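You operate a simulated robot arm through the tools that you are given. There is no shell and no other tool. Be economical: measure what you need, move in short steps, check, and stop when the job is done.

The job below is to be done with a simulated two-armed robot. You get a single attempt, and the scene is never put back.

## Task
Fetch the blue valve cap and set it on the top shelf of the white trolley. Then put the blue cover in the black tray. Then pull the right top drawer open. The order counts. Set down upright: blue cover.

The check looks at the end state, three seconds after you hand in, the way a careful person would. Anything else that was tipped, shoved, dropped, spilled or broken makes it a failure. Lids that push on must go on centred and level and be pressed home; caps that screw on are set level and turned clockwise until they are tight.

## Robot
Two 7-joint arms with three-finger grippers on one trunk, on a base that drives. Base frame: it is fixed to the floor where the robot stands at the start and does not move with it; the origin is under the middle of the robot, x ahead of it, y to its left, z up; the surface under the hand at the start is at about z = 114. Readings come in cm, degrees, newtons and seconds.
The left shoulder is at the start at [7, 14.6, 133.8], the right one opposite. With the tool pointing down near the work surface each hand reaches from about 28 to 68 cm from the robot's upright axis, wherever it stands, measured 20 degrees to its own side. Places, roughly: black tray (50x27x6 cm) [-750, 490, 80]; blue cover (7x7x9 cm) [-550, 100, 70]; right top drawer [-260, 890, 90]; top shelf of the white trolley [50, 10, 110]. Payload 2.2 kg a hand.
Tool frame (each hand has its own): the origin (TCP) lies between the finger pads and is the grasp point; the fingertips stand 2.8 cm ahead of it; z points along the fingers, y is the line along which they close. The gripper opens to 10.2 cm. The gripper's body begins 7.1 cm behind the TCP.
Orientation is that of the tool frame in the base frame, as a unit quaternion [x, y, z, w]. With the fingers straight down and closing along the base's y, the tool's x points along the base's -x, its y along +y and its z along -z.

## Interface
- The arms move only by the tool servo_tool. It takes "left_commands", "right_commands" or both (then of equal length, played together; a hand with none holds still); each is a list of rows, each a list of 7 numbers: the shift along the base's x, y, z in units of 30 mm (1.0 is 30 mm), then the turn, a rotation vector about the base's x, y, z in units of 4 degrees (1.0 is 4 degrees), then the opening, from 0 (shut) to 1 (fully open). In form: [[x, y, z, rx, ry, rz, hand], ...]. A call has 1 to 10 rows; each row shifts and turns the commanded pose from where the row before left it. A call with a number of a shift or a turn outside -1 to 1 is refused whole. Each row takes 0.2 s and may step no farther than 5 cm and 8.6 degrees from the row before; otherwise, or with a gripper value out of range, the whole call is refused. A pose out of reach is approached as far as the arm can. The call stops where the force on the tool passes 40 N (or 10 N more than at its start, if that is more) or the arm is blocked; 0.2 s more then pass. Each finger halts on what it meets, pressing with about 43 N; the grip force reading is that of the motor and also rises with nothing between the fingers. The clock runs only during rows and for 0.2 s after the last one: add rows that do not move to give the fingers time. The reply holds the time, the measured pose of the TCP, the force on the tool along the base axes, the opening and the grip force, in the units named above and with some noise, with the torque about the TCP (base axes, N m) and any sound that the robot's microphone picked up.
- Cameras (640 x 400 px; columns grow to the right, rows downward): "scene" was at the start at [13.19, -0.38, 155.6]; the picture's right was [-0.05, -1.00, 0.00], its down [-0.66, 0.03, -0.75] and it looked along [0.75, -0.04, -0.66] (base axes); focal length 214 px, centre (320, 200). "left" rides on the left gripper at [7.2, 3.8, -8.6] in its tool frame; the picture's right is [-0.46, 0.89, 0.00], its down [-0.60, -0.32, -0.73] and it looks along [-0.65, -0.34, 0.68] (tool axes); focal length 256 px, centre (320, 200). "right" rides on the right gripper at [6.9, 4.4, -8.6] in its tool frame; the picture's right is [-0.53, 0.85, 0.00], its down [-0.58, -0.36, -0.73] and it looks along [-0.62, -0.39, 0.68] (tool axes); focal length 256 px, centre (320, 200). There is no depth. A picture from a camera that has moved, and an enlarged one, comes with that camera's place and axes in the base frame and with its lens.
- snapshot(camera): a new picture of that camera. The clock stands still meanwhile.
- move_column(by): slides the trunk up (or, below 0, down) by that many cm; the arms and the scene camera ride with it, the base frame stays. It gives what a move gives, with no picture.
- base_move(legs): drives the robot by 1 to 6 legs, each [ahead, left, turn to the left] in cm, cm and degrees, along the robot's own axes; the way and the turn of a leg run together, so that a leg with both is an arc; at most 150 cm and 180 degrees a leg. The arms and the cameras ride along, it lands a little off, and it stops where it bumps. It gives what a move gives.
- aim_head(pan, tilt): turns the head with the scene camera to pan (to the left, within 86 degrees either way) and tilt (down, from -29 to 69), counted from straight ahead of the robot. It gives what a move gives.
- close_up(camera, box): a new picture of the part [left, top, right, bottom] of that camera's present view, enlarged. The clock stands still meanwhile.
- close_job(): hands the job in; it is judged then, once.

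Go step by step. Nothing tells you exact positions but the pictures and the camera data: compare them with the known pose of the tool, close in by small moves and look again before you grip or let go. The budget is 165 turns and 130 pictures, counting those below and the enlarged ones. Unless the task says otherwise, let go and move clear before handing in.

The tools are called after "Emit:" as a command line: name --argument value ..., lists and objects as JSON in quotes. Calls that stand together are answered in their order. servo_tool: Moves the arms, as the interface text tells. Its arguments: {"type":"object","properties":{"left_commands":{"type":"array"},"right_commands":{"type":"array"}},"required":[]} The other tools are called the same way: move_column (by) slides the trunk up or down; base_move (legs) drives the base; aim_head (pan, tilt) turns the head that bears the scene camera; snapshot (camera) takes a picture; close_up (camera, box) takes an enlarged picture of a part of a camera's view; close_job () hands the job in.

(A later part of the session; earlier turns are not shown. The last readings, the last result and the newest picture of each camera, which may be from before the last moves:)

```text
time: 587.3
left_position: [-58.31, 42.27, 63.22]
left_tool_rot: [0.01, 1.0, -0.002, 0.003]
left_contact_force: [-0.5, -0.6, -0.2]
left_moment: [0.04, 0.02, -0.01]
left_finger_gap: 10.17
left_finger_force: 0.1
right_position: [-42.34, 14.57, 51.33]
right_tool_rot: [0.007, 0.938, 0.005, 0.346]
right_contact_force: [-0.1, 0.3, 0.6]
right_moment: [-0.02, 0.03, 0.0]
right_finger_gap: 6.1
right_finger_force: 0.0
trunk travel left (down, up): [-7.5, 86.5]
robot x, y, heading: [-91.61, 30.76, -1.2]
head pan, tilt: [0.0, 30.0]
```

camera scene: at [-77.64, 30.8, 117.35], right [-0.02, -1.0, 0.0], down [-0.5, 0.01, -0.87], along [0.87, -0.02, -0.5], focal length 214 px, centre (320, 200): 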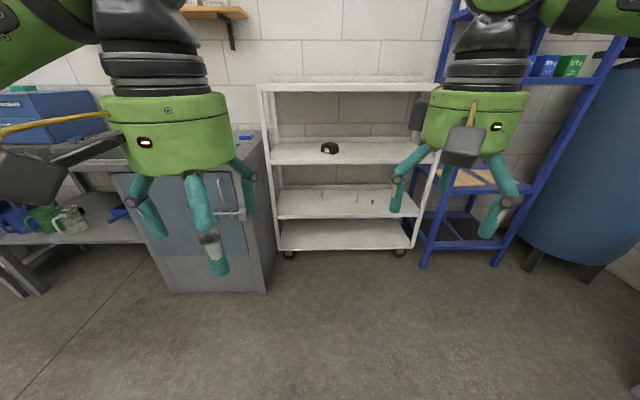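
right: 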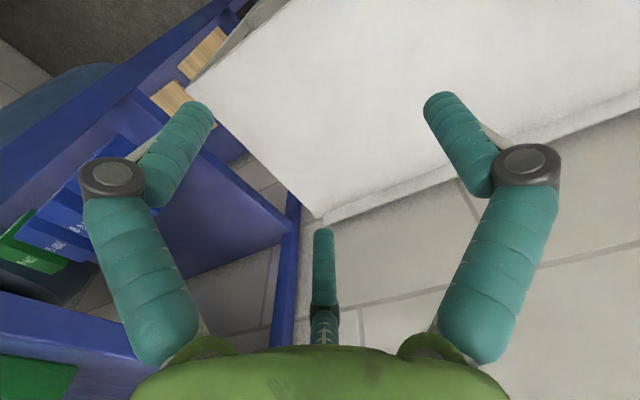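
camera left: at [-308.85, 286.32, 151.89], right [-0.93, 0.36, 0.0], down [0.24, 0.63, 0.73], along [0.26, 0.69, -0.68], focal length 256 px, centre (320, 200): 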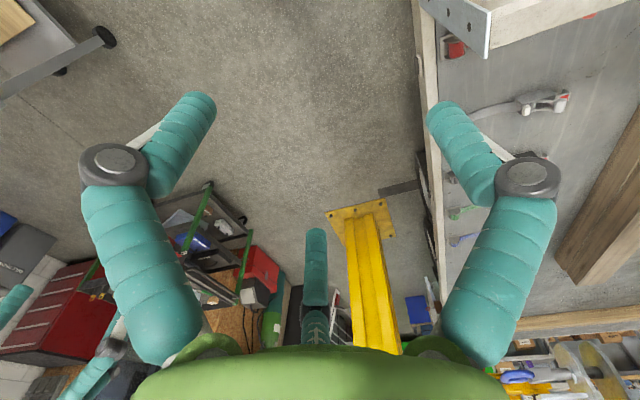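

Emit:
servo_tool --right_commands '[[0.1, 0, 0, 0, -1, 0, 0.6], [0.1, 0, 0, 0, -1, 0, 0.6]]'

Emit:
aim_head --pan -15 --tilt 15

Emit:
snapshot --camera "scene"

```text
time: 587.9
left_position: [-58.22, 42.26, 63.11]
left_tool_rot: [0.01, 1.0, -0.002, 0.003]
left_contact_force: [-0.1, -0.5, -0.9]
left_moment: [0.01, -0.02, 0.0]
left_finger_gap: 10.2
left_finger_force: 0.1
right_position: [-41.65, 14.64, 51.27]
right_tool_rot: [0.006, 0.912, 0.005, 0.41]
right_contact_force: [-0.3, 0.1, 0.1]
right_moment: [0.03, 0.0, -0.02]
right_finger_gap: 6.11
right_finger_force: 0.0
trunk travel left (down, up): [-7.5, 86.5]
robot x, y, heading: [-91.5, 31.09, -1.0]
head pan, tilt: [0.0, 30.0]
```

```text
time: 588.7
left_position: [-58.46, 42.32, 63.21]
left_tool_rot: [0.01, 1.0, -0.001, 0.003]
left_contact_force: [1.0, -0.2, -0.9]
left_moment: [-0.02, 0.0, 0.0]
left_finger_gap: 10.18
left_finger_force: 0.1
right_position: [-41.75, 14.52, 51.17]
right_tool_rot: [0.007, 0.913, 0.004, 0.409]
right_contact_force: [-0.1, 0.2, 0.2]
right_moment: [0.0, 0.0, -0.01]
right_finger_gap: 6.12
right_finger_force: 0.0
trunk travel left (down, up): [-7.5, 86.5]
robot x, y, heading: [-91.77, 31.36, -1.2]
head pan, tilt: [-15.0, 15.0]
```

```text
39 pictures are left
camera scene: at [-77.71, 28.39, 79.76], right [-0.28, -0.96, 0.0], down [-0.25, 0.07, -0.97], along [0.93, -0.27, -0.26], focal length 214 px, centre (320, 200)
```

scene: 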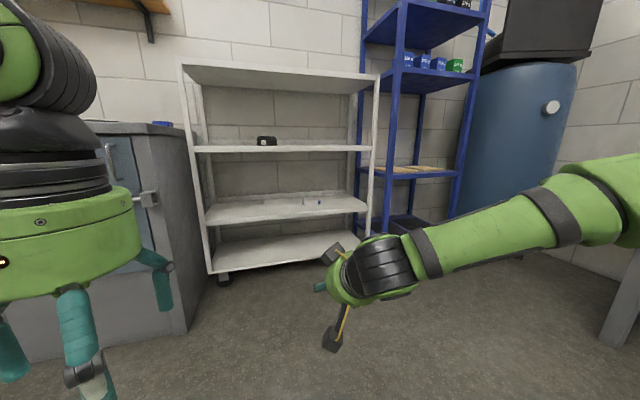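

Emit:
close_up --camera "scene" --box '[180, 130, 380, 270]'

```text
2.86 times, centred on (280, 200) of scene
camera zoom: at [-77.71, 28.39, 79.76], right [-0.28, -0.96, 0.0], down [-0.25, 0.07, -0.97], along [0.93, -0.27, -0.26], focal length 613 px, centre (434, 200)
```

zoom: 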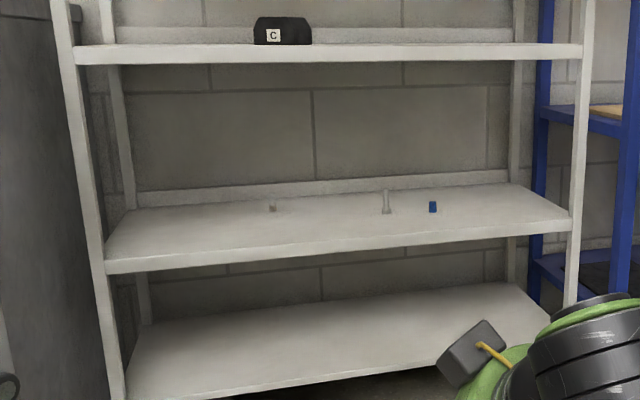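

Cap located at about (48.4,-8,42.9), shelf top ≈41.5, gap 33 cm. I drive in with the hand between the shelves, leaving a margin.

Emit:
base_move --legs '[[0, -28, 1.2], [78, 0, 0]]'

Emit:
aim_head --pan -12 --tilt 25

Emit:
snapshot --camera "scene"

Emit:
snapshot --camera "right"

```text
time: 594.5
left_position: [20.92, 15.33, 63.23]
left_tool_rot: [0.0, 1.0, -0.001, 0.003]
left_contact_force: [0.0, 0.0, -0.3]
left_moment: [0.0, -0.03, 0.04]
left_finger_gap: 10.18
left_finger_force: 0.0
right_position: [38.14, -11.95, 51.24]
right_tool_rot: [-0.002, 0.913, 0.008, 0.409]
right_contact_force: [0.4, 0.4, 0.0]
right_moment: [-0.01, 0.0, -0.03]
right_finger_gap: 6.14
right_finger_force: 0.0
trunk travel left (down, up): [-7.5, 86.5]
robot x, y, heading: [-12.25, 3.54, -0.0]
head pan, tilt: [-15.0, 15.0]
```

```text
time: 595.2
left_position: [20.89, 15.51, 63.04]
left_tool_rot: [-0.001, 1.0, -0.002, 0.003]
left_contact_force: [-1.1, 1.0, 0.0]
left_moment: [-0.02, 0.0, 0.0]
left_finger_gap: 10.2
left_finger_force: 0.0
right_position: [38.2, -11.95, 51.18]
right_tool_rot: [-0.002, 0.913, 0.009, 0.409]
right_contact_force: [-0.2, 0.5, 0.0]
right_moment: [-0.02, 0.0, 0.01]
right_finger_gap: 6.15
right_finger_force: 0.0
trunk travel left (down, up): [-7.5, 86.5]
robot x, y, heading: [-11.92, 3.71, -0.5]
head pan, tilt: [-12.0, 25.0]
```

```text
37 pictures are left
camera scene: at [1.93, 1.68, 78.15], right [-0.21, -0.98, 0.0], down [-0.41, 0.09, -0.91], along [0.89, -0.19, -0.42], focal length 214 px, centre (320, 200)
```

scene: 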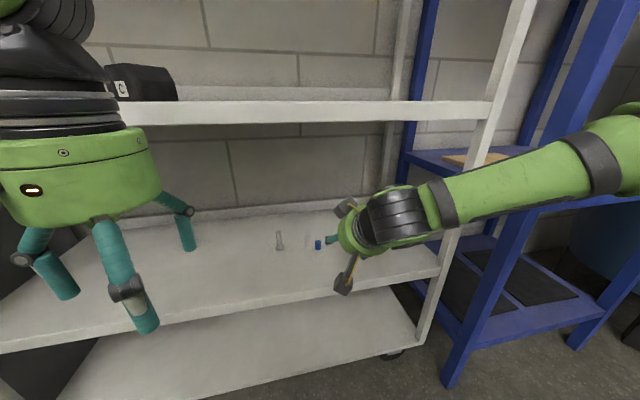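

```text
36 pictures are left
camera right: at [27.2, -7.74, 51.93], right [0.35, 0.84, 0.41], down [-0.16, -0.38, 0.91], along [0.92, -0.38, 0.0], focal length 256 px, centre (320, 200)
```

right: 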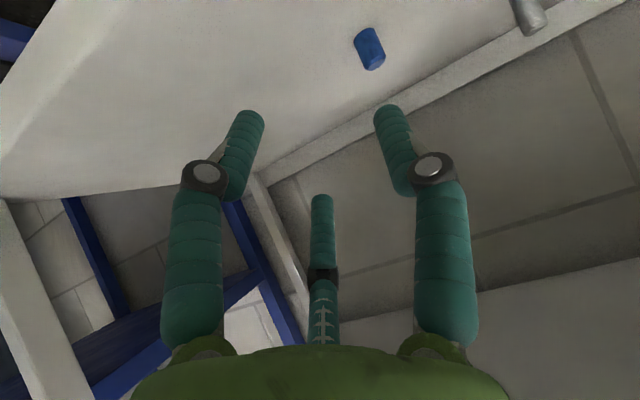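

The cap is at (48.6,-7.7,42.9) from both cameras. I check for a faint neighbour in a zoom, and pre-position the hand in line with the cap.

Emit:
servo_tool --right_commands '[[0.3, 0.35, 0, 0, 0, 0, 0.45], [0.3, 0.35, 0, 0, 0, 0, 0.45], [0.3, 0.35, -0.2, 0, 0, 0, 0.45], [0.2, 0.35, -0.2, 0, 0, 0, 0.45], [0, 0, 0, 0, 0, 0, 0.45]]'

Emit:
close_up --camera "scene" --box '[250, 180, 390, 280]'

Emit:
snapshot --camera "right"

```text
time: 596.4
left_position: [20.93, 15.52, 63.03]
left_tool_rot: [-0.002, 1.0, -0.001, 0.002]
left_contact_force: [0.3, 0.0, -0.4]
left_moment: [0.02, 0.0, 0.03]
left_finger_gap: 10.21
left_finger_force: 0.2
right_position: [41.41, -7.65, 49.96]
right_tool_rot: [-0.002, 0.913, 0.008, 0.409]
right_contact_force: [-0.5, 0.0, -0.5]
right_moment: [0.05, 0.0, 0.02]
right_finger_gap: 4.6
right_finger_force: 0.0
trunk travel left (down, up): [-7.5, 86.5]
robot x, y, heading: [-11.94, 3.34, -0.0]
head pan, tilt: [-12.0, 25.0]
```

```text
4.00 times, centred on (320, 230) of scene
camera zoom: at [1.93, 1.68, 78.14], right [-0.21, -0.98, 0.0], down [-0.41, 0.09, -0.91], along [0.89, -0.19, -0.42], focal length 858 px, centre (320, 80)
```

zoom: 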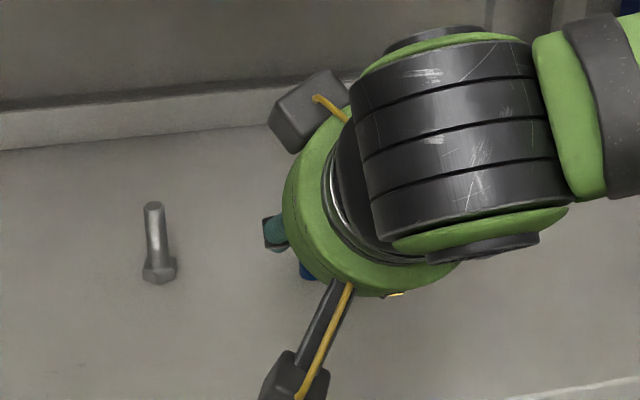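

```text
34 pictures are left
camera right: at [30.45, -3.47, 50.71], right [0.35, 0.84, 0.41], down [-0.16, -0.38, 0.91], along [0.92, -0.38, 0.0], focal length 256 px, centre (320, 200)
```

right: 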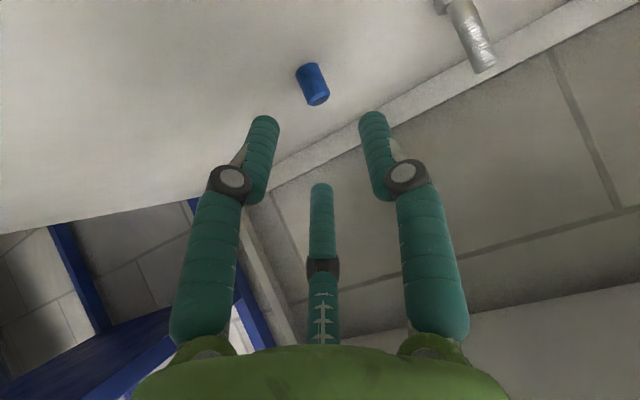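

The cap lines up centrally. I advance along the finger direction and look again.

Emit:
servo_tool --right_commands '[[0.33, 0, -0.31, 0, 0, 0, 0.45], [0.33, 0, -0.31, 0, 0, 0, 0.45], [0.33, 0, -0.31, 0, 0, 0, 0.45], [0.33, 0, -0.31, 0, 0, 0, 0.45], [0.33, 0, -0.31, 0, 0, 0, 0.45], [0.3, 0, -0.28, 0, 0, 0, 0.45]]'

Emit:
snapshot --camera "right"

```text
time: 597.8
left_position: [20.94, 15.55, 63.21]
left_tool_rot: [0.0, 1.0, -0.002, 0.003]
left_contact_force: [0.0, -0.8, -0.4]
left_moment: [0.01, 0.01, 0.01]
left_finger_gap: 10.22
left_finger_force: 0.0
right_position: [47.48, -7.75, 44.26]
right_tool_rot: [-0.002, 0.913, 0.009, 0.409]
right_contact_force: [-5.3, -1.6, 5.9]
right_moment: [-0.04, 0.07, 0.08]
right_finger_gap: 5.31
right_finger_force: 0.7
trunk travel left (down, up): [-7.5, 86.5]
robot x, y, heading: [-11.94, 3.87, 0.2]
head pan, tilt: [-12.0, 25.0]
```

```text
33 pictures are left
camera right: at [36.42, -3.52, 44.98], right [0.35, 0.84, 0.41], down [-0.16, -0.38, 0.91], along [0.92, -0.38, 0.0], focal length 256 px, centre (320, 200)
```

right: 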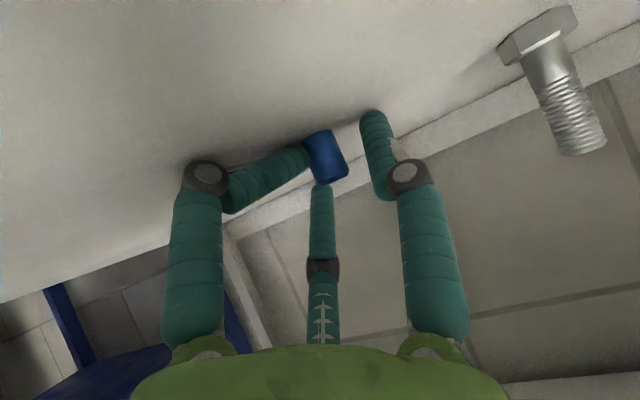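

Tips lightly touch the shelf. I lift a few millimetres and close.

Emit:
servo_tool --right_commands '[[0, 0, 0.15, 0, 0, 0, 0.45], [0, 0, 0, 0, 0, 0, 0.2], [0, 0, 0, 0, 0, 0, 0.0], [0, 0, 0, 0, 0, 0, 0.0], [0, 0, 0, 0, 0, 0, 0.0]]'

Emit:
snapshot --camera "right"

```text
time: 599.0
left_position: [20.95, 15.53, 63.23]
left_tool_rot: [-0.001, 1.0, -0.002, 0.002]
left_contact_force: [-0.1, -0.3, 1.2]
left_moment: [-0.01, 0.0, 0.02]
left_finger_gap: 10.21
left_finger_force: 0.1
right_position: [47.41, -7.76, 44.91]
right_tool_rot: [-0.002, 0.913, 0.008, 0.409]
right_contact_force: [-0.1, 0.1, -1.4]
right_moment: [0.02, 0.01, 0.01]
right_finger_gap: 2.24
right_finger_force: 42.9
trunk travel left (down, up): [-7.5, 86.5]
robot x, y, heading: [-12.05, 3.26, -0.2]
head pan, tilt: [-12.0, 25.0]
```

```text
32 pictures are left
camera right: at [36.43, -3.54, 45.57], right [0.35, 0.84, 0.41], down [-0.16, -0.38, 0.91], along [0.92, -0.38, 0.0], focal length 256 px, centre (320, 200)
```

right: 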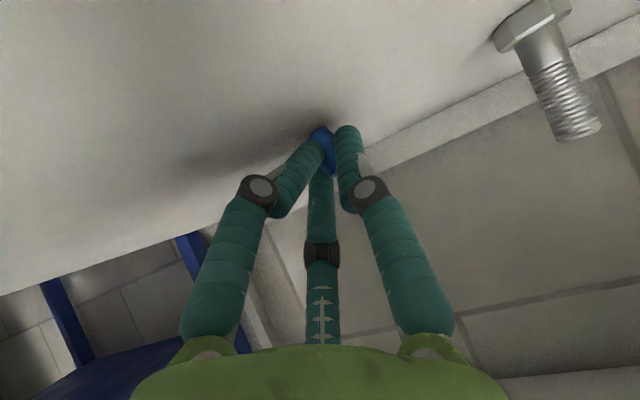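

Gripped (gap 2.2 cm). I lift, back out of the shelf, and raise the trunk.

Emit:
servo_tool --right_commands '[[0, 0, 0.4, 0, 0, 0, 0], [0, 0, 0.5, 0, 0, 0, 0], [0, 0, 0.5, 0, 0, 0, 0]]'

Emit:
base_move --legs '[[-42, 0, 0]]'

Emit:
move_column --by 76

Emit:
aim_head --pan -12 --tilt 30

Emit:
snapshot --camera "scene"

Emit:
snapshot --camera "right"

```text
time: 599.8
left_position: [20.86, 15.38, 63.09]
left_tool_rot: [-0.001, 1.0, -0.002, 0.003]
left_contact_force: [-0.3, 0.1, 0.9]
left_moment: [0.03, -0.02, -0.01]
left_finger_gap: 10.18
left_finger_force: 0.1
right_position: [47.31, -7.63, 49.03]
right_tool_rot: [-0.002, 0.913, 0.008, 0.409]
right_contact_force: [-0.9, 0.0, -0.5]
right_moment: [-0.01, 0.01, 0.0]
right_finger_gap: 2.18
right_finger_force: 42.5
trunk travel left (down, up): [-7.5, 86.5]
robot x, y, heading: [-11.91, 3.88, 0.1]
head pan, tilt: [-12.0, 25.0]
```

```text
time: 602.5
left_position: [-22.72, 15.33, 63.2]
left_tool_rot: [0.007, 1.0, -0.002, 0.003]
left_contact_force: [0.4, 0.7, -0.2]
left_moment: [0.02, -0.02, 0.0]
left_finger_gap: 10.19
left_finger_force: 0.1
right_position: [3.28, -8.24, 48.98]
right_tool_rot: [0.005, 0.912, 0.005, 0.409]
right_contact_force: [-0.4, 0.1, 0.2]
right_moment: [0.0, -0.01, -0.02]
right_finger_gap: 2.19
right_finger_force: 43.2
trunk travel left (down, up): [-7.5, 86.5]
robot x, y, heading: [-55.89, 4.0, -0.7]
head pan, tilt: [-12.0, 25.0]
```

```text
refused: 76 is not a number from -40 to 40
```

```text
time: 603.1
left_position: [-22.65, 15.24, 63.28]
left_tool_rot: [0.007, 1.0, -0.002, 0.003]
left_contact_force: [-0.8, -0.1, -0.4]
left_moment: [0.0, 0.02, -0.01]
left_finger_gap: 10.18
left_finger_force: 0.1
right_position: [3.38, -8.2, 49.06]
right_tool_rot: [0.005, 0.912, 0.005, 0.409]
right_contact_force: [-0.2, 0.5, 0.0]
right_moment: [-0.01, 0.02, -0.01]
right_finger_gap: 2.15
right_finger_force: 43.2
trunk travel left (down, up): [-7.5, 86.5]
robot x, y, heading: [-55.61, 3.76, -0.8]
head pan, tilt: [-12.0, 30.0]
```

```text
31 pictures are left
camera scene: at [-42.12, 1.88, 77.35], right [-0.22, -0.97, 0.0], down [-0.49, 0.11, -0.87], along [0.84, -0.19, -0.5], focal length 214 px, centre (320, 200)
```

scene: 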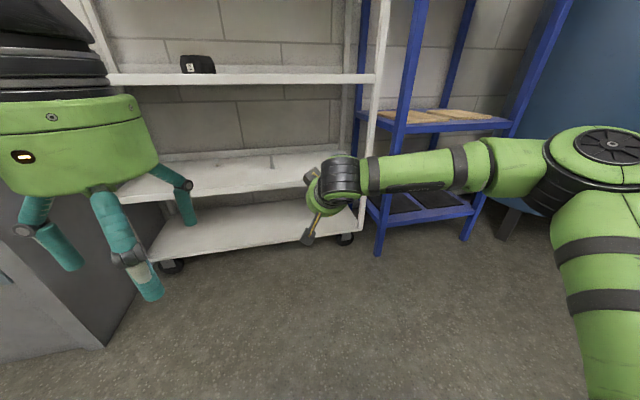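

```text
30 pictures are left
camera right: at [-7.6, -3.84, 49.78], right [0.36, 0.84, 0.41], down [-0.16, -0.38, 0.91], along [0.92, -0.4, 0.0], focal length 256 px, centre (320, 200)
```

right: 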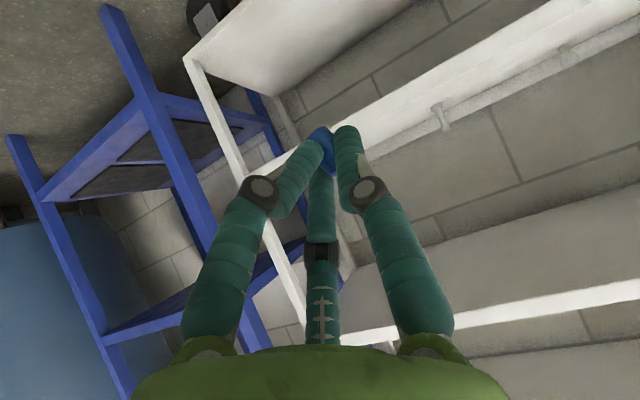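

The cap is held. Raising in two steps and driving forward over the top shelf.

Emit:
move_column --by 40

Emit:
move_column --by 37

Emit:
base_move --legs '[[43, 0, 0.8]]'

Emit:
snapshot --camera "scene"

```text
time: 607.0
left_position: [-22.67, 15.29, 103.15]
left_tool_rot: [0.007, 1.0, -0.002, 0.002]
left_contact_force: [0.2, -0.4, -0.2]
left_moment: [0.0, 0.01, -0.02]
left_finger_gap: 10.22
left_finger_force: 0.2
right_position: [3.36, -8.19, 89.13]
right_tool_rot: [0.005, 0.912, 0.005, 0.409]
right_contact_force: [-0.5, 0.1, -1.1]
right_moment: [0.0, -0.04, -0.01]
right_finger_gap: 2.14
right_finger_force: 43.0
trunk travel left (down, up): [-47.5, 46.5]
robot x, y, heading: [-56.12, 3.76, -1.0]
head pan, tilt: [-12.0, 30.0]
```

```text
time: 610.5
left_position: [-22.65, 15.3, 140.27]
left_tool_rot: [0.007, 1.0, -0.002, 0.002]
left_contact_force: [-0.6, 1.0, 0.6]
left_moment: [-0.01, -0.01, -0.01]
left_finger_gap: 10.22
left_finger_force: 0.0
right_position: [3.22, -8.29, 126.08]
right_tool_rot: [0.005, 0.912, 0.005, 0.41]
right_contact_force: [-0.3, -0.2, 0.3]
right_moment: [0.01, -0.02, 0.01]
right_finger_gap: 2.12
right_finger_force: 42.8
trunk travel left (down, up): [-84.5, 9.5]
robot x, y, heading: [-55.5, 3.95, -1.2]
head pan, tilt: [-12.0, 30.0]
```

```text
time: 613.3
left_position: [21.35, 15.8, 140.24]
left_tool_rot: [-0.004, 1.0, -0.001, 0.003]
left_contact_force: [-0.3, 0.5, 0.3]
left_moment: [-0.02, 0.0, 0.04]
left_finger_gap: 10.15
left_finger_force: 0.0
right_position: [48.07, -7.04, 126.18]
right_tool_rot: [-0.006, 0.912, 0.01, 0.41]
right_contact_force: [0.0, -0.3, -0.4]
right_moment: [0.02, 0.03, -0.01]
right_finger_gap: 2.04
right_finger_force: 43.4
trunk travel left (down, up): [-84.5, 9.5]
robot x, y, heading: [-10.88, 3.94, 0.4]
head pan, tilt: [-12.0, 30.0]
```

```text
29 pictures are left
camera scene: at [2.33, 2.0, 154.37], right [-0.2, -0.98, 0.0], down [-0.49, 0.1, -0.87], along [0.85, -0.17, -0.5], focal length 214 px, centre (320, 200)
```

scene: 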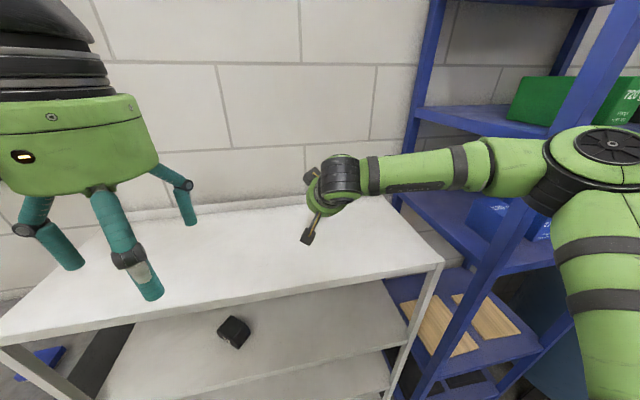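

Shelf top ≈110, so contact expected at TCP z≈113.5. I descend and then feel for the contact.

Emit:
servo_tool --right_commands '[[0, 0, -0.95, 0, 0, 0, 0], [0, 0, -0.95, 0, 0, 0, 0], [0, 0, -0.95, 0, 0, 0, 0], [0, 0, -0.7, 0, 0, 0, 0], [0, 0, -0.2, 0, 0, 0, 0]]'

Emit:
snapshot --camera "right"

```text
time: 614.6
left_position: [21.5, 15.74, 140.26]
left_tool_rot: [-0.005, 1.0, -0.001, 0.003]
left_contact_force: [0.4, 0.0, -1.2]
left_moment: [0.07, 0.05, -0.02]
left_finger_gap: 10.21
left_finger_force: 0.1
right_position: [48.21, -7.58, 116.78]
right_tool_rot: [-0.006, 0.904, 0.015, 0.426]
right_contact_force: [-3.0, 3.3, 10.1]
right_moment: [0.18, -0.12, 0.11]
right_finger_gap: 2.04
right_finger_force: 42.8
right hand out of reach, approached as far as the arm can: row 4
trunk travel left (down, up): [-84.5, 9.5]
robot x, y, heading: [-10.96, 3.18, 0.3]
head pan, tilt: [-12.0, 30.0]
stopped in row 5 (right hand): the force on the tool passed its limit at 41 N (the readings are from after the stop); the commanded pose is now the measured one
```

```text
28 pictures are left
camera right: at [37.24, -3.47, 117.09], right [0.32, 0.84, 0.43], down [-0.19, -0.39, 0.9], along [0.93, -0.37, 0.03], focal length 256 px, centre (320, 200)
```

right: 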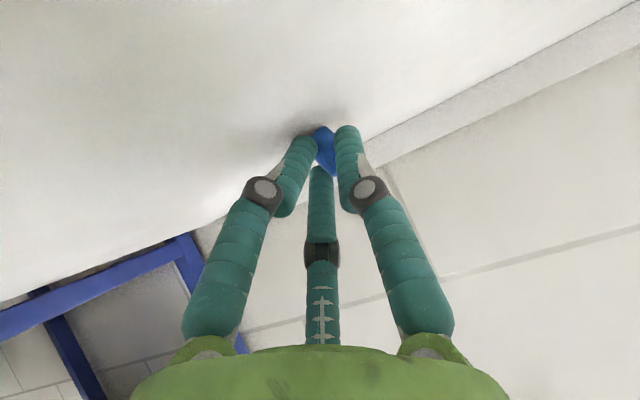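

Contact with the shelf at 116.8. I ease up 2 mm, open, and retreat along the finger axis.

Emit:
servo_tool --right_commands '[[0, 0, 0.06, 0, 0, 0, 0], [0, 0, 0, 0, 0, 0, 0.12], [0, 0, 0, 0, 0, 0, 0.24], [0, 0, 0, 0, 0, 0, 0.4], [0, 0, 0, 0, 0, 0, 0.4]]'

Emit:
servo_tool --right_commands '[[-0.33, 0, 0.31, 0, 0, 0, 0.4], [-0.33, 0, 0.31, 0, 0, 0, 0.4], [-0.33, 0, 0.31, 0, 0, 0, 0.4], [-0.33, 0, 0.31, 0, 0, 0, 0.4], [-0.33, 0, 0.6, 0, 0, 0, 0.4], [-0.33, 0, 0.6, 0, 0, 0, 0.4]]'

Emit:
snapshot --camera "right"

```text
time: 615.8
left_position: [21.69, 15.82, 140.21]
left_tool_rot: [-0.005, 1.0, -0.002, 0.003]
left_contact_force: [0.2, 0.8, 0.4]
left_moment: [-0.01, 0.01, 0.02]
left_finger_gap: 10.2
left_finger_force: 0.0
right_position: [48.36, -7.53, 116.51]
right_tool_rot: [-0.005, 0.906, 0.013, 0.423]
right_contact_force: [1.1, -1.1, 2.9]
right_moment: [-0.03, -0.1, 0.0]
right_finger_gap: 4.45
right_finger_force: 0.0
trunk travel left (down, up): [-84.5, 9.5]
robot x, y, heading: [-10.8, 3.65, 0.3]
head pan, tilt: [-12.0, 30.0]
```

```text
time: 617.2
left_position: [21.66, 15.87, 140.17]
left_tool_rot: [-0.004, 1.0, -0.001, 0.003]
left_contact_force: [-0.3, 0.5, 0.4]
left_moment: [0.0, -0.03, -0.03]
left_finger_gap: 10.21
left_finger_force: 0.0
right_position: [42.39, -7.43, 124.13]
right_tool_rot: [-0.006, 0.906, 0.014, 0.424]
right_contact_force: [0.5, -0.3, -0.3]
right_moment: [-0.01, 0.0, 0.02]
right_finger_gap: 4.08
right_finger_force: 0.1
trunk travel left (down, up): [-84.5, 9.5]
robot x, y, heading: [-11.13, 3.92, 0.5]
head pan, tilt: [-12.0, 30.0]
```

```text
27 pictures are left
camera right: at [31.28, -3.35, 124.57], right [0.33, 0.84, 0.43], down [-0.18, -0.39, 0.9], along [0.93, -0.37, 0.03], focal length 256 px, centre (320, 200)
```

right: 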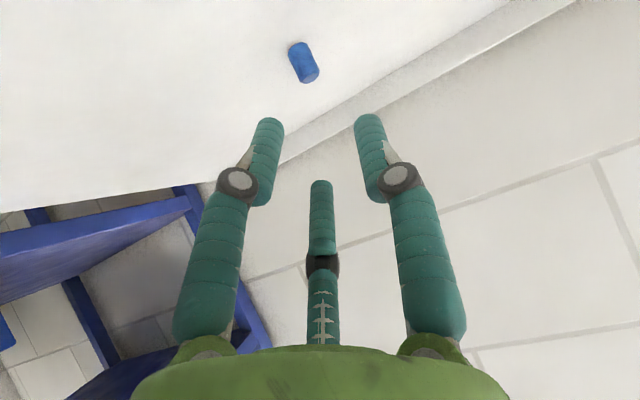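

The cap stands on the top shelf. Next the blue cover: I back away, straighten the right hand, and lower the trunk for the cart's height.

Emit:
base_move --legs '[[-65, 0, 0]]'

Emit:
servo_tool --right_commands '[[-0.3, -0.1, 0.2, 0, 1, 0, 0.8], [-0.3, -0.1, 0.2, 0, 1, 0, 0.8], [-0.3, -0.1, 0.2, 0, 1, 0, 0.8], [-0.3, -0.1, 0.2, 0, 1, 0, 0.8], [-0.3, -0.1, 0.2, 0, 1, 0, 0.8], [-0.3, -0.1, 0.2, 0, 1, 0, 0.8], [-0.3, -0.1, 0.2, 0, 1, 0, 0.8], [-0.3, -0.1, 0.2, 0, 1, 0, 0.8], [-0.3, -0.1, 0.2, 0, 1, 0, 0.8], [-0.3, -0.1, 0.2, 0, 1, 0, 0.8]]'

Emit:
servo_tool --right_commands '[[-0.2, 0, 0.2, 0, 1, 0, 0.8], [-0.2, 0, 0.2, 0, 1, 0, 0.8], [0, 0, 0, 0, 0.55, 0, 0.8]]'

```text
time: 620.8
left_position: [-43.63, 15.48, 140.08]
left_tool_rot: [-0.007, 1.0, -0.002, 0.001]
left_contact_force: [0.3, -0.3, 0.1]
left_moment: [0.02, 0.02, -0.01]
left_finger_gap: 10.2
left_finger_force: 0.0
right_position: [-22.75, -7.88, 124.07]
right_tool_rot: [-0.008, 0.906, 0.014, 0.423]
right_contact_force: [0.3, 0.6, -0.4]
right_moment: [-0.01, 0.01, -0.01]
right_finger_gap: 4.08
right_finger_force: 0.0
trunk travel left (down, up): [-84.5, 9.5]
robot x, y, heading: [-76.77, 2.95, 0.7]
head pan, tilt: [-12.0, 30.0]
```

```text
time: 623.0
left_position: [-43.76, 15.31, 140.24]
left_tool_rot: [-0.008, 1.0, -0.002, 0.003]
left_contact_force: [0.5, -0.2, -0.2]
left_moment: [0.0, -0.01, -0.01]
left_finger_gap: 10.2
left_finger_force: 0.1
right_position: [-31.77, -10.93, 130.25]
right_tool_rot: [-0.003, 0.996, 0.017, 0.087]
right_contact_force: [0.3, -0.4, 0.7]
right_moment: [0.0, 0.02, 0.0]
right_finger_gap: 8.14
right_finger_force: 0.1
trunk travel left (down, up): [-84.5, 9.5]
robot x, y, heading: [-76.27, 3.03, 0.8]
head pan, tilt: [-12.0, 30.0]
```

```text
time: 623.8
left_position: [-43.75, 15.44, 140.17]
left_tool_rot: [-0.008, 1.0, -0.001, 0.001]
left_contact_force: [0.4, 0.6, 0.5]
left_moment: [-0.02, 0.02, 0.01]
left_finger_gap: 10.22
left_finger_force: 0.1
right_position: [-33.03, -10.88, 131.29]
right_tool_rot: [-0.002, 1.0, 0.016, -0.003]
right_contact_force: [0.6, -0.4, -0.8]
right_moment: [0.01, 0.01, 0.03]
right_finger_gap: 8.16
right_finger_force: 0.2
trunk travel left (down, up): [-84.5, 9.5]
robot x, y, heading: [-76.42, 2.93, 0.6]
head pan, tilt: [-12.0, 30.0]
```

Emit:
servo_tool --right_commands '[[0, 0, 0, -0.46, 0, 0, 1.0]]'

Emit:
base_move --legs '[[-150, 0, 0], [-150, 0, 0], [-150, 0, 0], [-30, 0, 0], [0, 0, 89.4]]'

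Emit:
move_column --by -36

```text
time: 624.2
left_position: [-43.74, 15.49, 140.19]
left_tool_rot: [-0.008, 1.0, -0.002, 0.002]
left_contact_force: [0.5, -0.9, 0.3]
left_moment: [-0.02, 0.02, 0.04]
left_finger_gap: 10.18
left_finger_force: 0.0
right_position: [-33.06, -10.82, 131.3]
right_tool_rot: [0.0, 1.0, 0.0, -0.002]
right_contact_force: [0.1, -0.2, 1.5]
right_moment: [0.01, -0.01, -0.03]
right_finger_gap: 10.19
right_finger_force: 0.0
trunk travel left (down, up): [-84.5, 9.5]
robot x, y, heading: [-76.34, 2.89, 0.5]
head pan, tilt: [-12.0, 30.0]
```

```text
time: 651.3
left_position: [-572.01, 33.09, 140.23]
left_tool_rot: [-0.702, 0.712, 0.001, 0.003]
left_contact_force: [-0.9, -0.2, -0.7]
left_moment: [-0.01, 0.0, -0.03]
left_finger_gap: 10.21
left_finger_force: 0.1
right_position: [-545.39, 43.01, 131.33]
right_tool_rot: [-0.697, 0.717, -0.001, -0.002]
right_contact_force: [-0.2, -0.5, 0.0]
right_moment: [0.02, 0.0, 0.01]
right_finger_gap: 10.19
right_finger_force: 0.1
trunk travel left (down, up): [-84.5, 9.5]
robot x, y, heading: [-560.6, 0.13, 88.7]
head pan, tilt: [-12.0, 30.0]
```

```text
time: 654.8
left_position: [-572.03, 33.0, 104.25]
left_tool_rot: [-0.703, 0.711, 0.0, 0.003]
left_contact_force: [0.2, -0.5, 0.0]
left_moment: [0.01, 0.03, 0.01]
left_finger_gap: 10.19
left_finger_force: 0.0
right_position: [-545.4, 43.02, 95.23]
right_tool_rot: [-0.697, 0.717, -0.002, -0.001]
right_contact_force: [-1.2, 0.0, -0.9]
right_moment: [-0.01, -0.02, 0.01]
right_finger_gap: 10.21
right_finger_force: 0.1
trunk travel left (down, up): [-48.5, 45.5]
robot x, y, heading: [-560.84, -0.14, 89.2]
head pan, tilt: [-12.0, 30.0]
```

I look at the cart to locate the cover precisely.

Emit:
aim_head --pan -15 --tilt 35

Emit:
snapshot --camera "scene"

Emit:
snapshot --camera "right"

```text
time: 655.4
left_position: [-572.06, 33.18, 104.18]
left_tool_rot: [-0.702, 0.712, 0.0, 0.003]
left_contact_force: [0.8, 0.2, -0.4]
left_moment: [-0.02, -0.01, 0.0]
left_finger_gap: 10.22
left_finger_force: 0.0
right_position: [-545.38, 42.98, 95.27]
right_tool_rot: [-0.697, 0.717, -0.001, -0.001]
right_contact_force: [-0.1, -0.8, 0.0]
right_moment: [-0.01, -0.01, 0.01]
right_finger_gap: 10.19
right_finger_force: 0.0
trunk travel left (down, up): [-48.5, 45.5]
robot x, y, heading: [-560.7, 0.03, 88.8]
head pan, tilt: [-15.0, 35.0]
```

```text
26 pictures are left
camera scene: at [-558.36, 13.57, 117.57], right [0.96, -0.28, 0.0], down [-0.16, -0.55, -0.82], along [0.23, 0.79, -0.57], focal length 214 px, centre (320, 200)
```

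scene: 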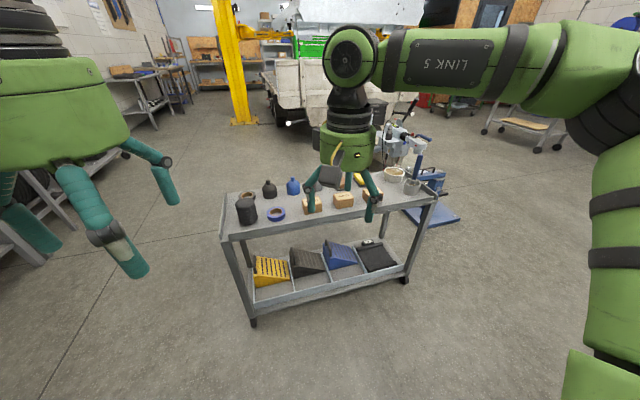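

```text
25 pictures are left
camera right: at [-549.92, 36.3, 104.02], right [-0.83, 0.56, 0.0], down [0.38, 0.57, 0.73], along [0.41, 0.6, -0.68], focal length 256 px, centre (320, 200)
```

right: 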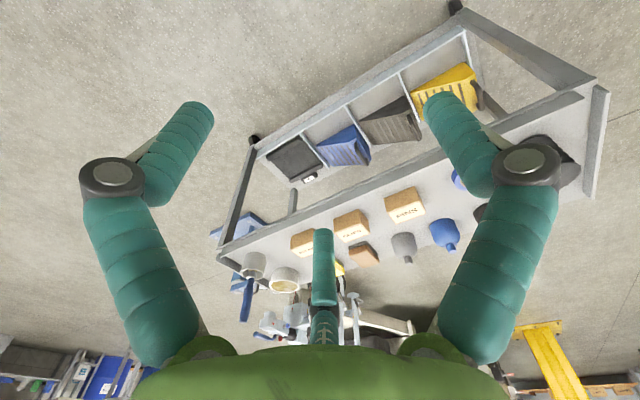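

Cover at about (-547,89,71). I drive up to the cart and look from the wrist.

Emit:
base_move --legs '[[30, 0, 1]]'

Emit:
servo_tool --right_commands '[[0, 0.9, 0, 0, 0, 0, 0.6], [0, 0.9, 0, 0, 0, 0, 0.6], [0, 0.9, 0, 0, 0, 0, 0.6], [0, 0.6, 0, 0, 0, 0, 0.6]]'

Emit:
snapshot --camera "right"

```text
time: 657.5
left_position: [-572.71, 63.44, 104.16]
left_tool_rot: [0.709, -0.705, -0.001, -0.004]
left_contact_force: [0.7, -0.2, -0.4]
left_moment: [-0.02, -0.02, 0.01]
left_finger_gap: 10.21
left_finger_force: 0.0
right_position: [-546.36, 74.12, 95.26]
right_tool_rot: [-0.706, 0.708, -0.002, -0.001]
right_contact_force: [0.0, 0.3, -0.4]
right_moment: [-0.02, 0.0, -0.01]
right_finger_gap: 10.24
right_finger_force: 0.0
trunk travel left (down, up): [-48.5, 45.5]
robot x, y, heading: [-559.97, 30.86, 90.6]
head pan, tilt: [-15.0, 35.0]
```

```text
time: 658.5
left_position: [-572.58, 63.54, 104.05]
left_tool_rot: [0.71, -0.704, 0.0, -0.002]
left_contact_force: [0.8, 0.5, -0.3]
left_moment: [-0.07, -0.02, 0.0]
left_finger_gap: 10.21
left_finger_force: 0.1
right_position: [-545.02, 78.78, 95.55]
right_tool_rot: [-0.706, 0.709, -0.002, -0.002]
right_contact_force: [0.5, 0.6, -0.9]
right_moment: [-0.07, -0.01, 0.04]
right_finger_gap: 6.13
right_finger_force: 0.1
right hand out of reach, approached as far as the arm can: row 2, 3, 4
trunk travel left (down, up): [-48.5, 45.5]
robot x, y, heading: [-560.57, 30.84, 90.3]
head pan, tilt: [-15.0, 35.0]
```

```text
24 pictures are left
camera right: at [-549.39, 72.0, 104.19], right [-0.84, 0.54, 0.0], down [0.37, 0.58, 0.73], along [0.39, 0.61, -0.68], focal length 256 px, centre (320, 200)
```

right: 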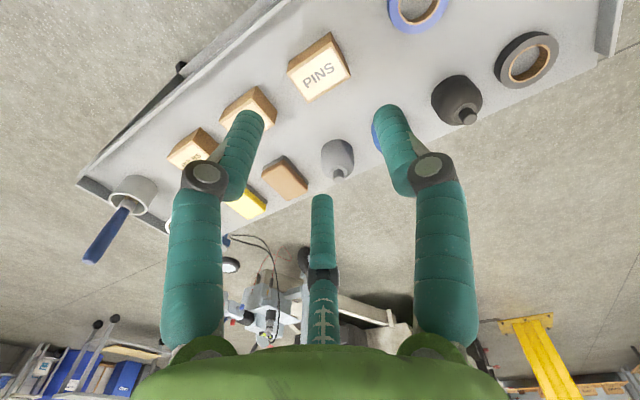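

Reach is limited at this height; lowering relative to the shoulder helps. I lower the hand while extending.

Emit:
servo_tool --right_commands '[[0, 0, -0.9, 0, 0, 0, 0.5], [0, 0, -0.9, 0, 0, 0, 0.5], [0, 0.3, -0.5, 0, 0, 0, 0.5], [0, 0.3, -0.2, 0, 0, 0, 0.5]]'

Emit:
snapshot --camera "right"

```text
time: 659.5
left_position: [-572.57, 63.52, 104.25]
left_tool_rot: [0.71, -0.704, -0.001, -0.004]
left_contact_force: [0.6, -0.3, -0.3]
left_moment: [-0.02, 0.0, 0.01]
left_finger_gap: 10.21
left_finger_force: 0.0
right_position: [-545.22, 80.41, 87.9]
right_tool_rot: [-0.706, 0.708, 0.0, -0.002]
right_contact_force: [0.2, -0.6, -0.4]
right_moment: [-0.03, -0.02, 0.0]
right_finger_gap: 5.13
right_finger_force: 0.0
trunk travel left (down, up): [-48.5, 45.5]
robot x, y, heading: [-560.58, 30.89, 90.4]
head pan, tilt: [-15.0, 35.0]
```

```text
23 pictures are left
camera right: at [-549.55, 73.64, 96.55], right [-0.84, 0.54, 0.0], down [0.37, 0.58, 0.73], along [0.39, 0.61, -0.68], focal length 256 px, centre (320, 200)
```

right: 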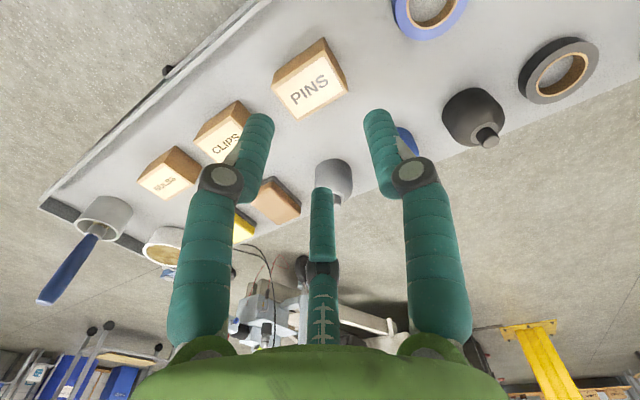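

Better fix: cover at about (-547.5,95.5), body around z 68. I nudge the base closer and extend at a lower height.

Emit:
base_move --legs '[[3.5, 4, 0]]'

Emit:
servo_tool --right_commands '[[0.2, 0.2, -0.6, 0, 0, 0, 0.5], [0.2, 0.4, -0.6, 0, 0, 0, 0.5], [0.2, 0.6, -0.3, 0, 0, 0, 0.5], [0, 0.6, 0, 0, 0, 0, 0.5], [0, 0, 0, 0, 0, 0, 0.5]]'

Emit:
snapshot --camera "right"

```text
time: 660.5
left_position: [-576.75, 66.95, 104.13]
left_tool_rot: [0.71, -0.705, -0.001, -0.003]
left_contact_force: [-1.0, 0.0, 0.1]
left_moment: [0.0, -0.02, 0.0]
left_finger_gap: 10.18
left_finger_force: 0.1
right_position: [-549.38, 83.95, 87.75]
right_tool_rot: [-0.705, 0.709, -0.001, -0.002]
right_contact_force: [0.0, 0.1, -0.4]
right_moment: [-0.02, 0.0, 0.01]
right_finger_gap: 5.08
right_finger_force: 0.1
trunk travel left (down, up): [-48.5, 45.5]
robot x, y, heading: [-564.62, 34.04, 90.3]
head pan, tilt: [-15.0, 35.0]
```

```text
time: 661.7
left_position: [-576.67, 66.88, 104.26]
left_tool_rot: [0.709, -0.705, -0.001, -0.003]
left_contact_force: [0.4, 0.2, 0.2]
left_moment: [-0.01, -0.02, 0.02]
left_finger_gap: 10.2
left_finger_force: 0.1
right_position: [-546.63, 88.08, 83.33]
right_tool_rot: [-0.706, 0.709, 0.0, -0.001]
right_contact_force: [-0.2, 0.1, 0.5]
right_moment: [-0.03, 0.02, -0.01]
right_finger_gap: 5.1
right_finger_force: 0.1
right hand out of reach, approached as far as the arm can: row 4
trunk travel left (down, up): [-48.5, 45.5]
robot x, y, heading: [-564.82, 34.25, 90.3]
head pan, tilt: [-15.0, 35.0]
```

```text
22 pictures are left
camera right: at [-550.95, 81.21, 92.08], right [-0.84, 0.54, 0.0], down [0.37, 0.58, 0.73], along [0.39, 0.62, -0.68], focal length 256 px, centre (320, 200)
```

right: 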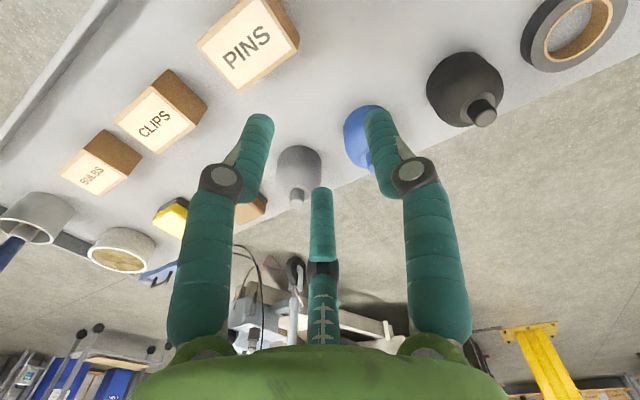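

Solving with two views: cover at (-546.4,98.6), peg top ≈ z 71. I move the base 4 cm closer, extend, and re-check before descending.

Emit:
base_move --legs '[[4, 0, -0.3]]'

Emit:
servo_tool --right_commands '[[0, 0.3, -0.4, 0, 0, 0, 0.45], [0, 0.5, -0.4, 0, 0, 0, 0.45], [0, 0.5, -0.4, 0, 0, 0, 0.45], [0, 0.4, -0.2, 0, 0, 0, 0.45], [0, 0, 0, 0, 0, 0, 0.45]]'

Emit:
snapshot --camera "right"

```text
time: 662.5
left_position: [-576.56, 70.94, 104.3]
left_tool_rot: [0.708, -0.707, 0.0, -0.003]
left_contact_force: [0.0, -0.1, -0.5]
left_moment: [-0.05, -0.01, 0.01]
left_finger_gap: 10.2
left_finger_force: 0.0
right_position: [-546.35, 92.07, 83.38]
right_tool_rot: [-0.703, 0.711, 0.0, 0.0]
right_contact_force: [0.7, 1.0, 0.4]
right_moment: [-0.01, -0.04, -0.02]
right_finger_gap: 5.1
right_finger_force: 0.1
trunk travel left (down, up): [-48.5, 45.5]
robot x, y, heading: [-564.32, 38.12, 89.9]
head pan, tilt: [-15.0, 35.0]
```

```text
time: 663.7
left_position: [-576.5, 70.89, 104.08]
left_tool_rot: [0.708, -0.706, 0.0, -0.003]
left_contact_force: [-0.1, 0.8, -0.4]
left_moment: [-0.02, 0.0, 0.01]
left_finger_gap: 10.19
left_finger_force: 0.0
right_position: [-543.81, 93.45, 79.6]
right_tool_rot: [-0.703, 0.711, 0.002, -0.001]
right_contact_force: [-0.2, 0.7, 0.0]
right_moment: [-0.02, 0.01, -0.02]
right_finger_gap: 4.58
right_finger_force: 0.1
right hand out of reach, approached as far as the arm can: row 1, 2, 3, 4
trunk travel left (down, up): [-48.5, 45.5]
robot x, y, heading: [-564.46, 38.05, 90.0]
head pan, tilt: [-15.0, 35.0]
```

```text
21 pictures are left
camera right: at [-548.27, 86.63, 88.22], right [-0.84, 0.54, 0.0], down [0.37, 0.57, 0.73], along [0.39, 0.61, -0.68], focal length 256 px, centre (320, 200)
```

right: 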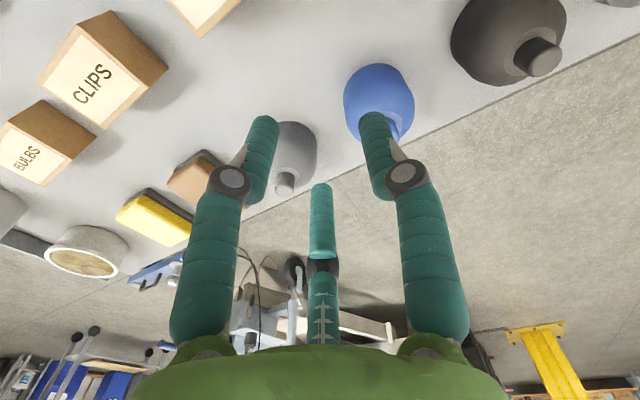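

Lower relative to the shoulder gives more reach, so I raise the trunk 14 cm and bring the hand down and out.

Emit:
move_column --by 14

Emit:
servo_tool --right_commands '[[-0.2, 0, -0.9, 0, 0, 0, 0.45], [-0.3, 0, -0.9, 0, 0, 0, 0.45], [-0.3, 0, -0.9, 0, 0, 0, 0.45], [-0.2, 0, -0.9, 0, 0, 0, 0.45], [0, 0.4, -0.5, 0, 0, 0, 0.45], [0, 0.4, 0, 0, 0, 0, 0.45], [0, 0.4, 0, 0, 0, 0, 0.45], [0, 0.4, 0, 0, 0, 0, 0.45]]'

```text
time: 665.4
left_position: [-576.42, 71.02, 118.24]
left_tool_rot: [0.708, -0.706, -0.001, -0.003]
left_contact_force: [0.0, 0.9, -1.7]
left_moment: [-0.02, 0.0, -0.03]
left_finger_gap: 10.2
left_finger_force: 0.0
right_position: [-543.88, 93.48, 93.49]
right_tool_rot: [-0.703, 0.711, 0.002, 0.0]
right_contact_force: [0.2, 0.0, 0.0]
right_moment: [0.02, -0.03, -0.01]
right_finger_gap: 4.57
right_finger_force: 0.0
trunk travel left (down, up): [-62.5, 31.5]
robot x, y, heading: [-564.68, 38.02, 90.1]
head pan, tilt: [-15.0, 35.0]
```

```text
time: 667.2
left_position: [-576.52, 71.05, 118.15]
left_tool_rot: [0.708, -0.706, -0.001, -0.003]
left_contact_force: [-0.5, -0.6, -0.4]
left_moment: [0.02, 0.02, -0.02]
left_finger_gap: 10.19
left_finger_force: 0.1
right_position: [-542.15, 91.93, 84.77]
right_tool_rot: [-0.704, 0.711, 0.001, 0.0]
right_contact_force: [0.2, 0.5, 0.3]
right_moment: [0.03, 0.03, -0.02]
right_finger_gap: 4.59
right_finger_force: 0.1
right hand out of reach, approached as far as the arm can: row 1, 2, 3, 4, 5, 6, 7, 8
trunk travel left (down, up): [-62.5, 31.5]
robot x, y, heading: [-564.37, 38.3, 90.0]
head pan, tilt: [-15.0, 35.0]
```

The limit seems to be the wrist with a vertical tool. I pull back a bit, tilt the tool ~25° forward (which extended fine earlier), and lower the trunk.

Emit:
servo_tool --right_commands '[[-0.5, -0.9, 0.5, 0, 0, 0, 0.45], [-0.4, -0.9, 0.3, 0.9, 0, 0, 0.45], [0, -0.6, 0.2, 0.9, 0, 0, 0.45], [0, 0, 0, 0.9, 0, 0, 0.45], [0, 0, 0, 0.9, 0, 0, 0.45], [0, 0, 0, 0.9, 0, 0, 0.45], [0, 0, 0, 0.9, 0, 0, 0.45], [0, 0, 0, 0.9, 0, 0, 0.45]]'

Emit:
move_column --by -11

```text
time: 669.0
left_position: [-576.5, 70.96, 118.28]
left_tool_rot: [0.707, -0.707, -0.001, -0.003]
left_contact_force: [0.6, -0.7, -0.3]
left_moment: [0.01, 0.01, 0.01]
left_finger_gap: 10.22
left_finger_force: 0.1
right_position: [-544.87, 84.51, 87.54]
right_tool_rot: [-0.686, 0.694, 0.156, 0.153]
right_contact_force: [-0.5, -0.6, -0.6]
right_moment: [-0.03, -0.01, -0.03]
right_finger_gap: 4.6
right_finger_force: 0.0
trunk travel left (down, up): [-62.5, 31.5]
robot x, y, heading: [-564.34, 38.44, 90.0]
head pan, tilt: [-15.0, 35.0]
```

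```text
time: 670.4
left_position: [-576.45, 70.97, 107.21]
left_tool_rot: [0.708, -0.707, -0.001, -0.003]
left_contact_force: [-0.2, 0.2, -0.2]
left_moment: [0.03, 0.02, -0.04]
left_finger_gap: 10.21
left_finger_force: 0.1
right_position: [-544.88, 84.63, 76.65]
right_tool_rot: [-0.686, 0.694, 0.157, 0.153]
right_contact_force: [0.2, -0.8, -0.2]
right_moment: [-0.01, 0.0, -0.02]
right_finger_gap: 4.58
right_finger_force: 0.2
trunk travel left (down, up): [-51.5, 42.5]
robot x, y, heading: [-564.82, 38.16, 90.4]
head pan, tilt: [-15.0, 35.0]
```

Emit:
servo_tool --right_commands '[[-0.2, 0.8, 0, 0, 0, 0, 0.45], [-0.2, 0.8, 0, 0, 0, 0, 0.45], [-0.2, 0.8, 0, 0, 0, 0, 0.45], [-0.1, 0.8, 0, 0, 0, 0, 0.45], [0, 0, 0, 0, 0, 0, 0.45]]'

Emit:
snapshot --camera "right"

```text
time: 671.6
left_position: [-576.51, 70.95, 107.26]
left_tool_rot: [0.708, -0.706, 0.0, -0.003]
left_contact_force: [-0.2, -0.1, -0.3]
left_moment: [0.02, -0.03, 0.04]
left_finger_gap: 10.19
left_finger_force: 0.1
right_position: [-547.0, 94.34, 76.46]
right_tool_rot: [-0.687, 0.693, 0.156, 0.152]
right_contact_force: [0.4, -0.2, -0.1]
right_moment: [0.01, 0.0, 0.0]
right_finger_gap: 4.59
right_finger_force: 0.0
trunk travel left (down, up): [-51.5, 42.5]
robot x, y, heading: [-564.72, 38.0, 90.1]
head pan, tilt: [-15.0, 35.0]
```

```text
20 pictures are left
camera right: at [-551.42, 84.39, 81.42], right [-0.84, 0.49, 0.23], down [0.37, 0.21, 0.9], along [0.39, 0.85, -0.36], focal length 256 px, centre (320, 200)
```

right: 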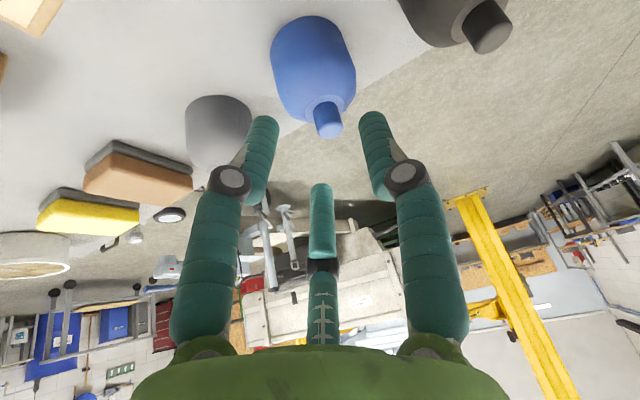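

The peg is nearly centred. I advance part-way and look again.

Emit:
servo_tool --right_commands '[[0, 0.35, -0.5, 0, 0, 0, 0.45], [0, 0.35, -0.5, 0, 0, 0, 0.45], [0, 0, 0, 0, 0, 0, 0.45]]'

Emit:
snapshot --camera "right"

```text
time: 672.4
left_position: [-576.45, 70.89, 107.18]
left_tool_rot: [0.708, -0.707, -0.001, -0.003]
left_contact_force: [0.1, -0.3, 0.5]
left_moment: [-0.01, -0.02, -0.02]
left_finger_gap: 10.2
left_finger_force: 0.1
right_position: [-546.59, 96.08, 73.87]
right_tool_rot: [-0.687, 0.693, 0.158, 0.151]
right_contact_force: [0.4, 0.5, 0.4]
right_moment: [-0.01, -0.01, -0.01]
right_finger_gap: 4.59
right_finger_force: 0.1
right hand out of reach, approached as far as the arm can: row 2
trunk travel left (down, up): [-51.5, 42.5]
robot x, y, heading: [-564.6, 37.75, 89.8]
head pan, tilt: [-15.0, 35.0]
```

```text
19 pictures are left
camera right: at [-550.9, 86.13, 78.76], right [-0.84, 0.49, 0.24], down [0.37, 0.21, 0.9], along [0.39, 0.85, -0.36], focal length 256 px, centre (320, 200)
```

right: 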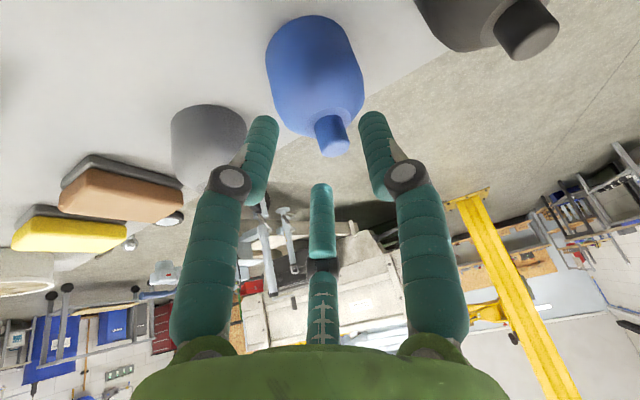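

Nearly there but at the reach limit again; I tilt 12° more and go the last bit.

Emit:
servo_tool --right_commands '[[0, 0, 0, 1, 0, 0, 0.45], [0, 0, 0, 1, 0, 0, 0.45], [0, 0, 0, 1, 0, 0, 0.45], [0, 0.3, -0.1, 0, 0, 0, 0.45], [0, 0.3, -0.2, 0, 0, 0, 0.45], [0, 0, 0, 0, 0, 0, 0.45]]'

Emit:
snapshot --camera "right"

```text
time: 673.8
left_position: [-576.5, 70.95, 107.28]
left_tool_rot: [0.708, -0.706, 0.0, -0.003]
left_contact_force: [0.6, 0.4, 0.7]
left_moment: [0.02, -0.02, 0.0]
left_finger_gap: 10.22
left_finger_force: 0.0
right_position: [-546.29, 97.44, 73.27]
right_tool_rot: [-0.666, 0.674, 0.229, 0.223]
right_contact_force: [0.1, -0.6, 0.0]
right_moment: [0.0, -0.02, -0.01]
right_finger_gap: 4.62
right_finger_force: 0.1
right hand out of reach, approached as far as the arm can: row 5
trunk travel left (down, up): [-51.5, 42.5]
robot x, y, heading: [-564.86, 38.15, 89.9]
head pan, tilt: [-15.0, 35.0]
```

```text
18 pictures are left
camera right: at [-550.65, 86.76, 76.11], right [-0.84, 0.43, 0.33], down [0.37, 0.01, 0.93], along [0.39, 0.9, -0.17], focal length 256 px, centre (320, 200)
```

right: 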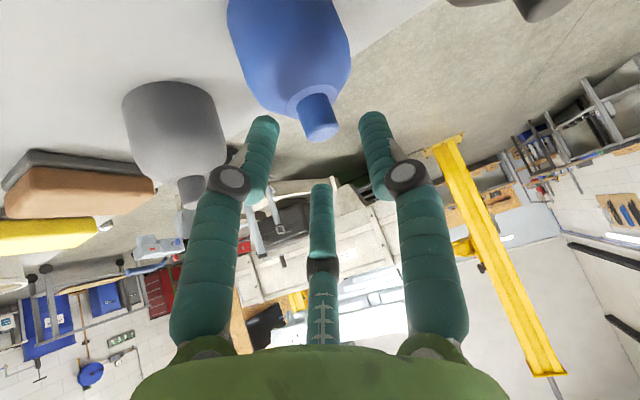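

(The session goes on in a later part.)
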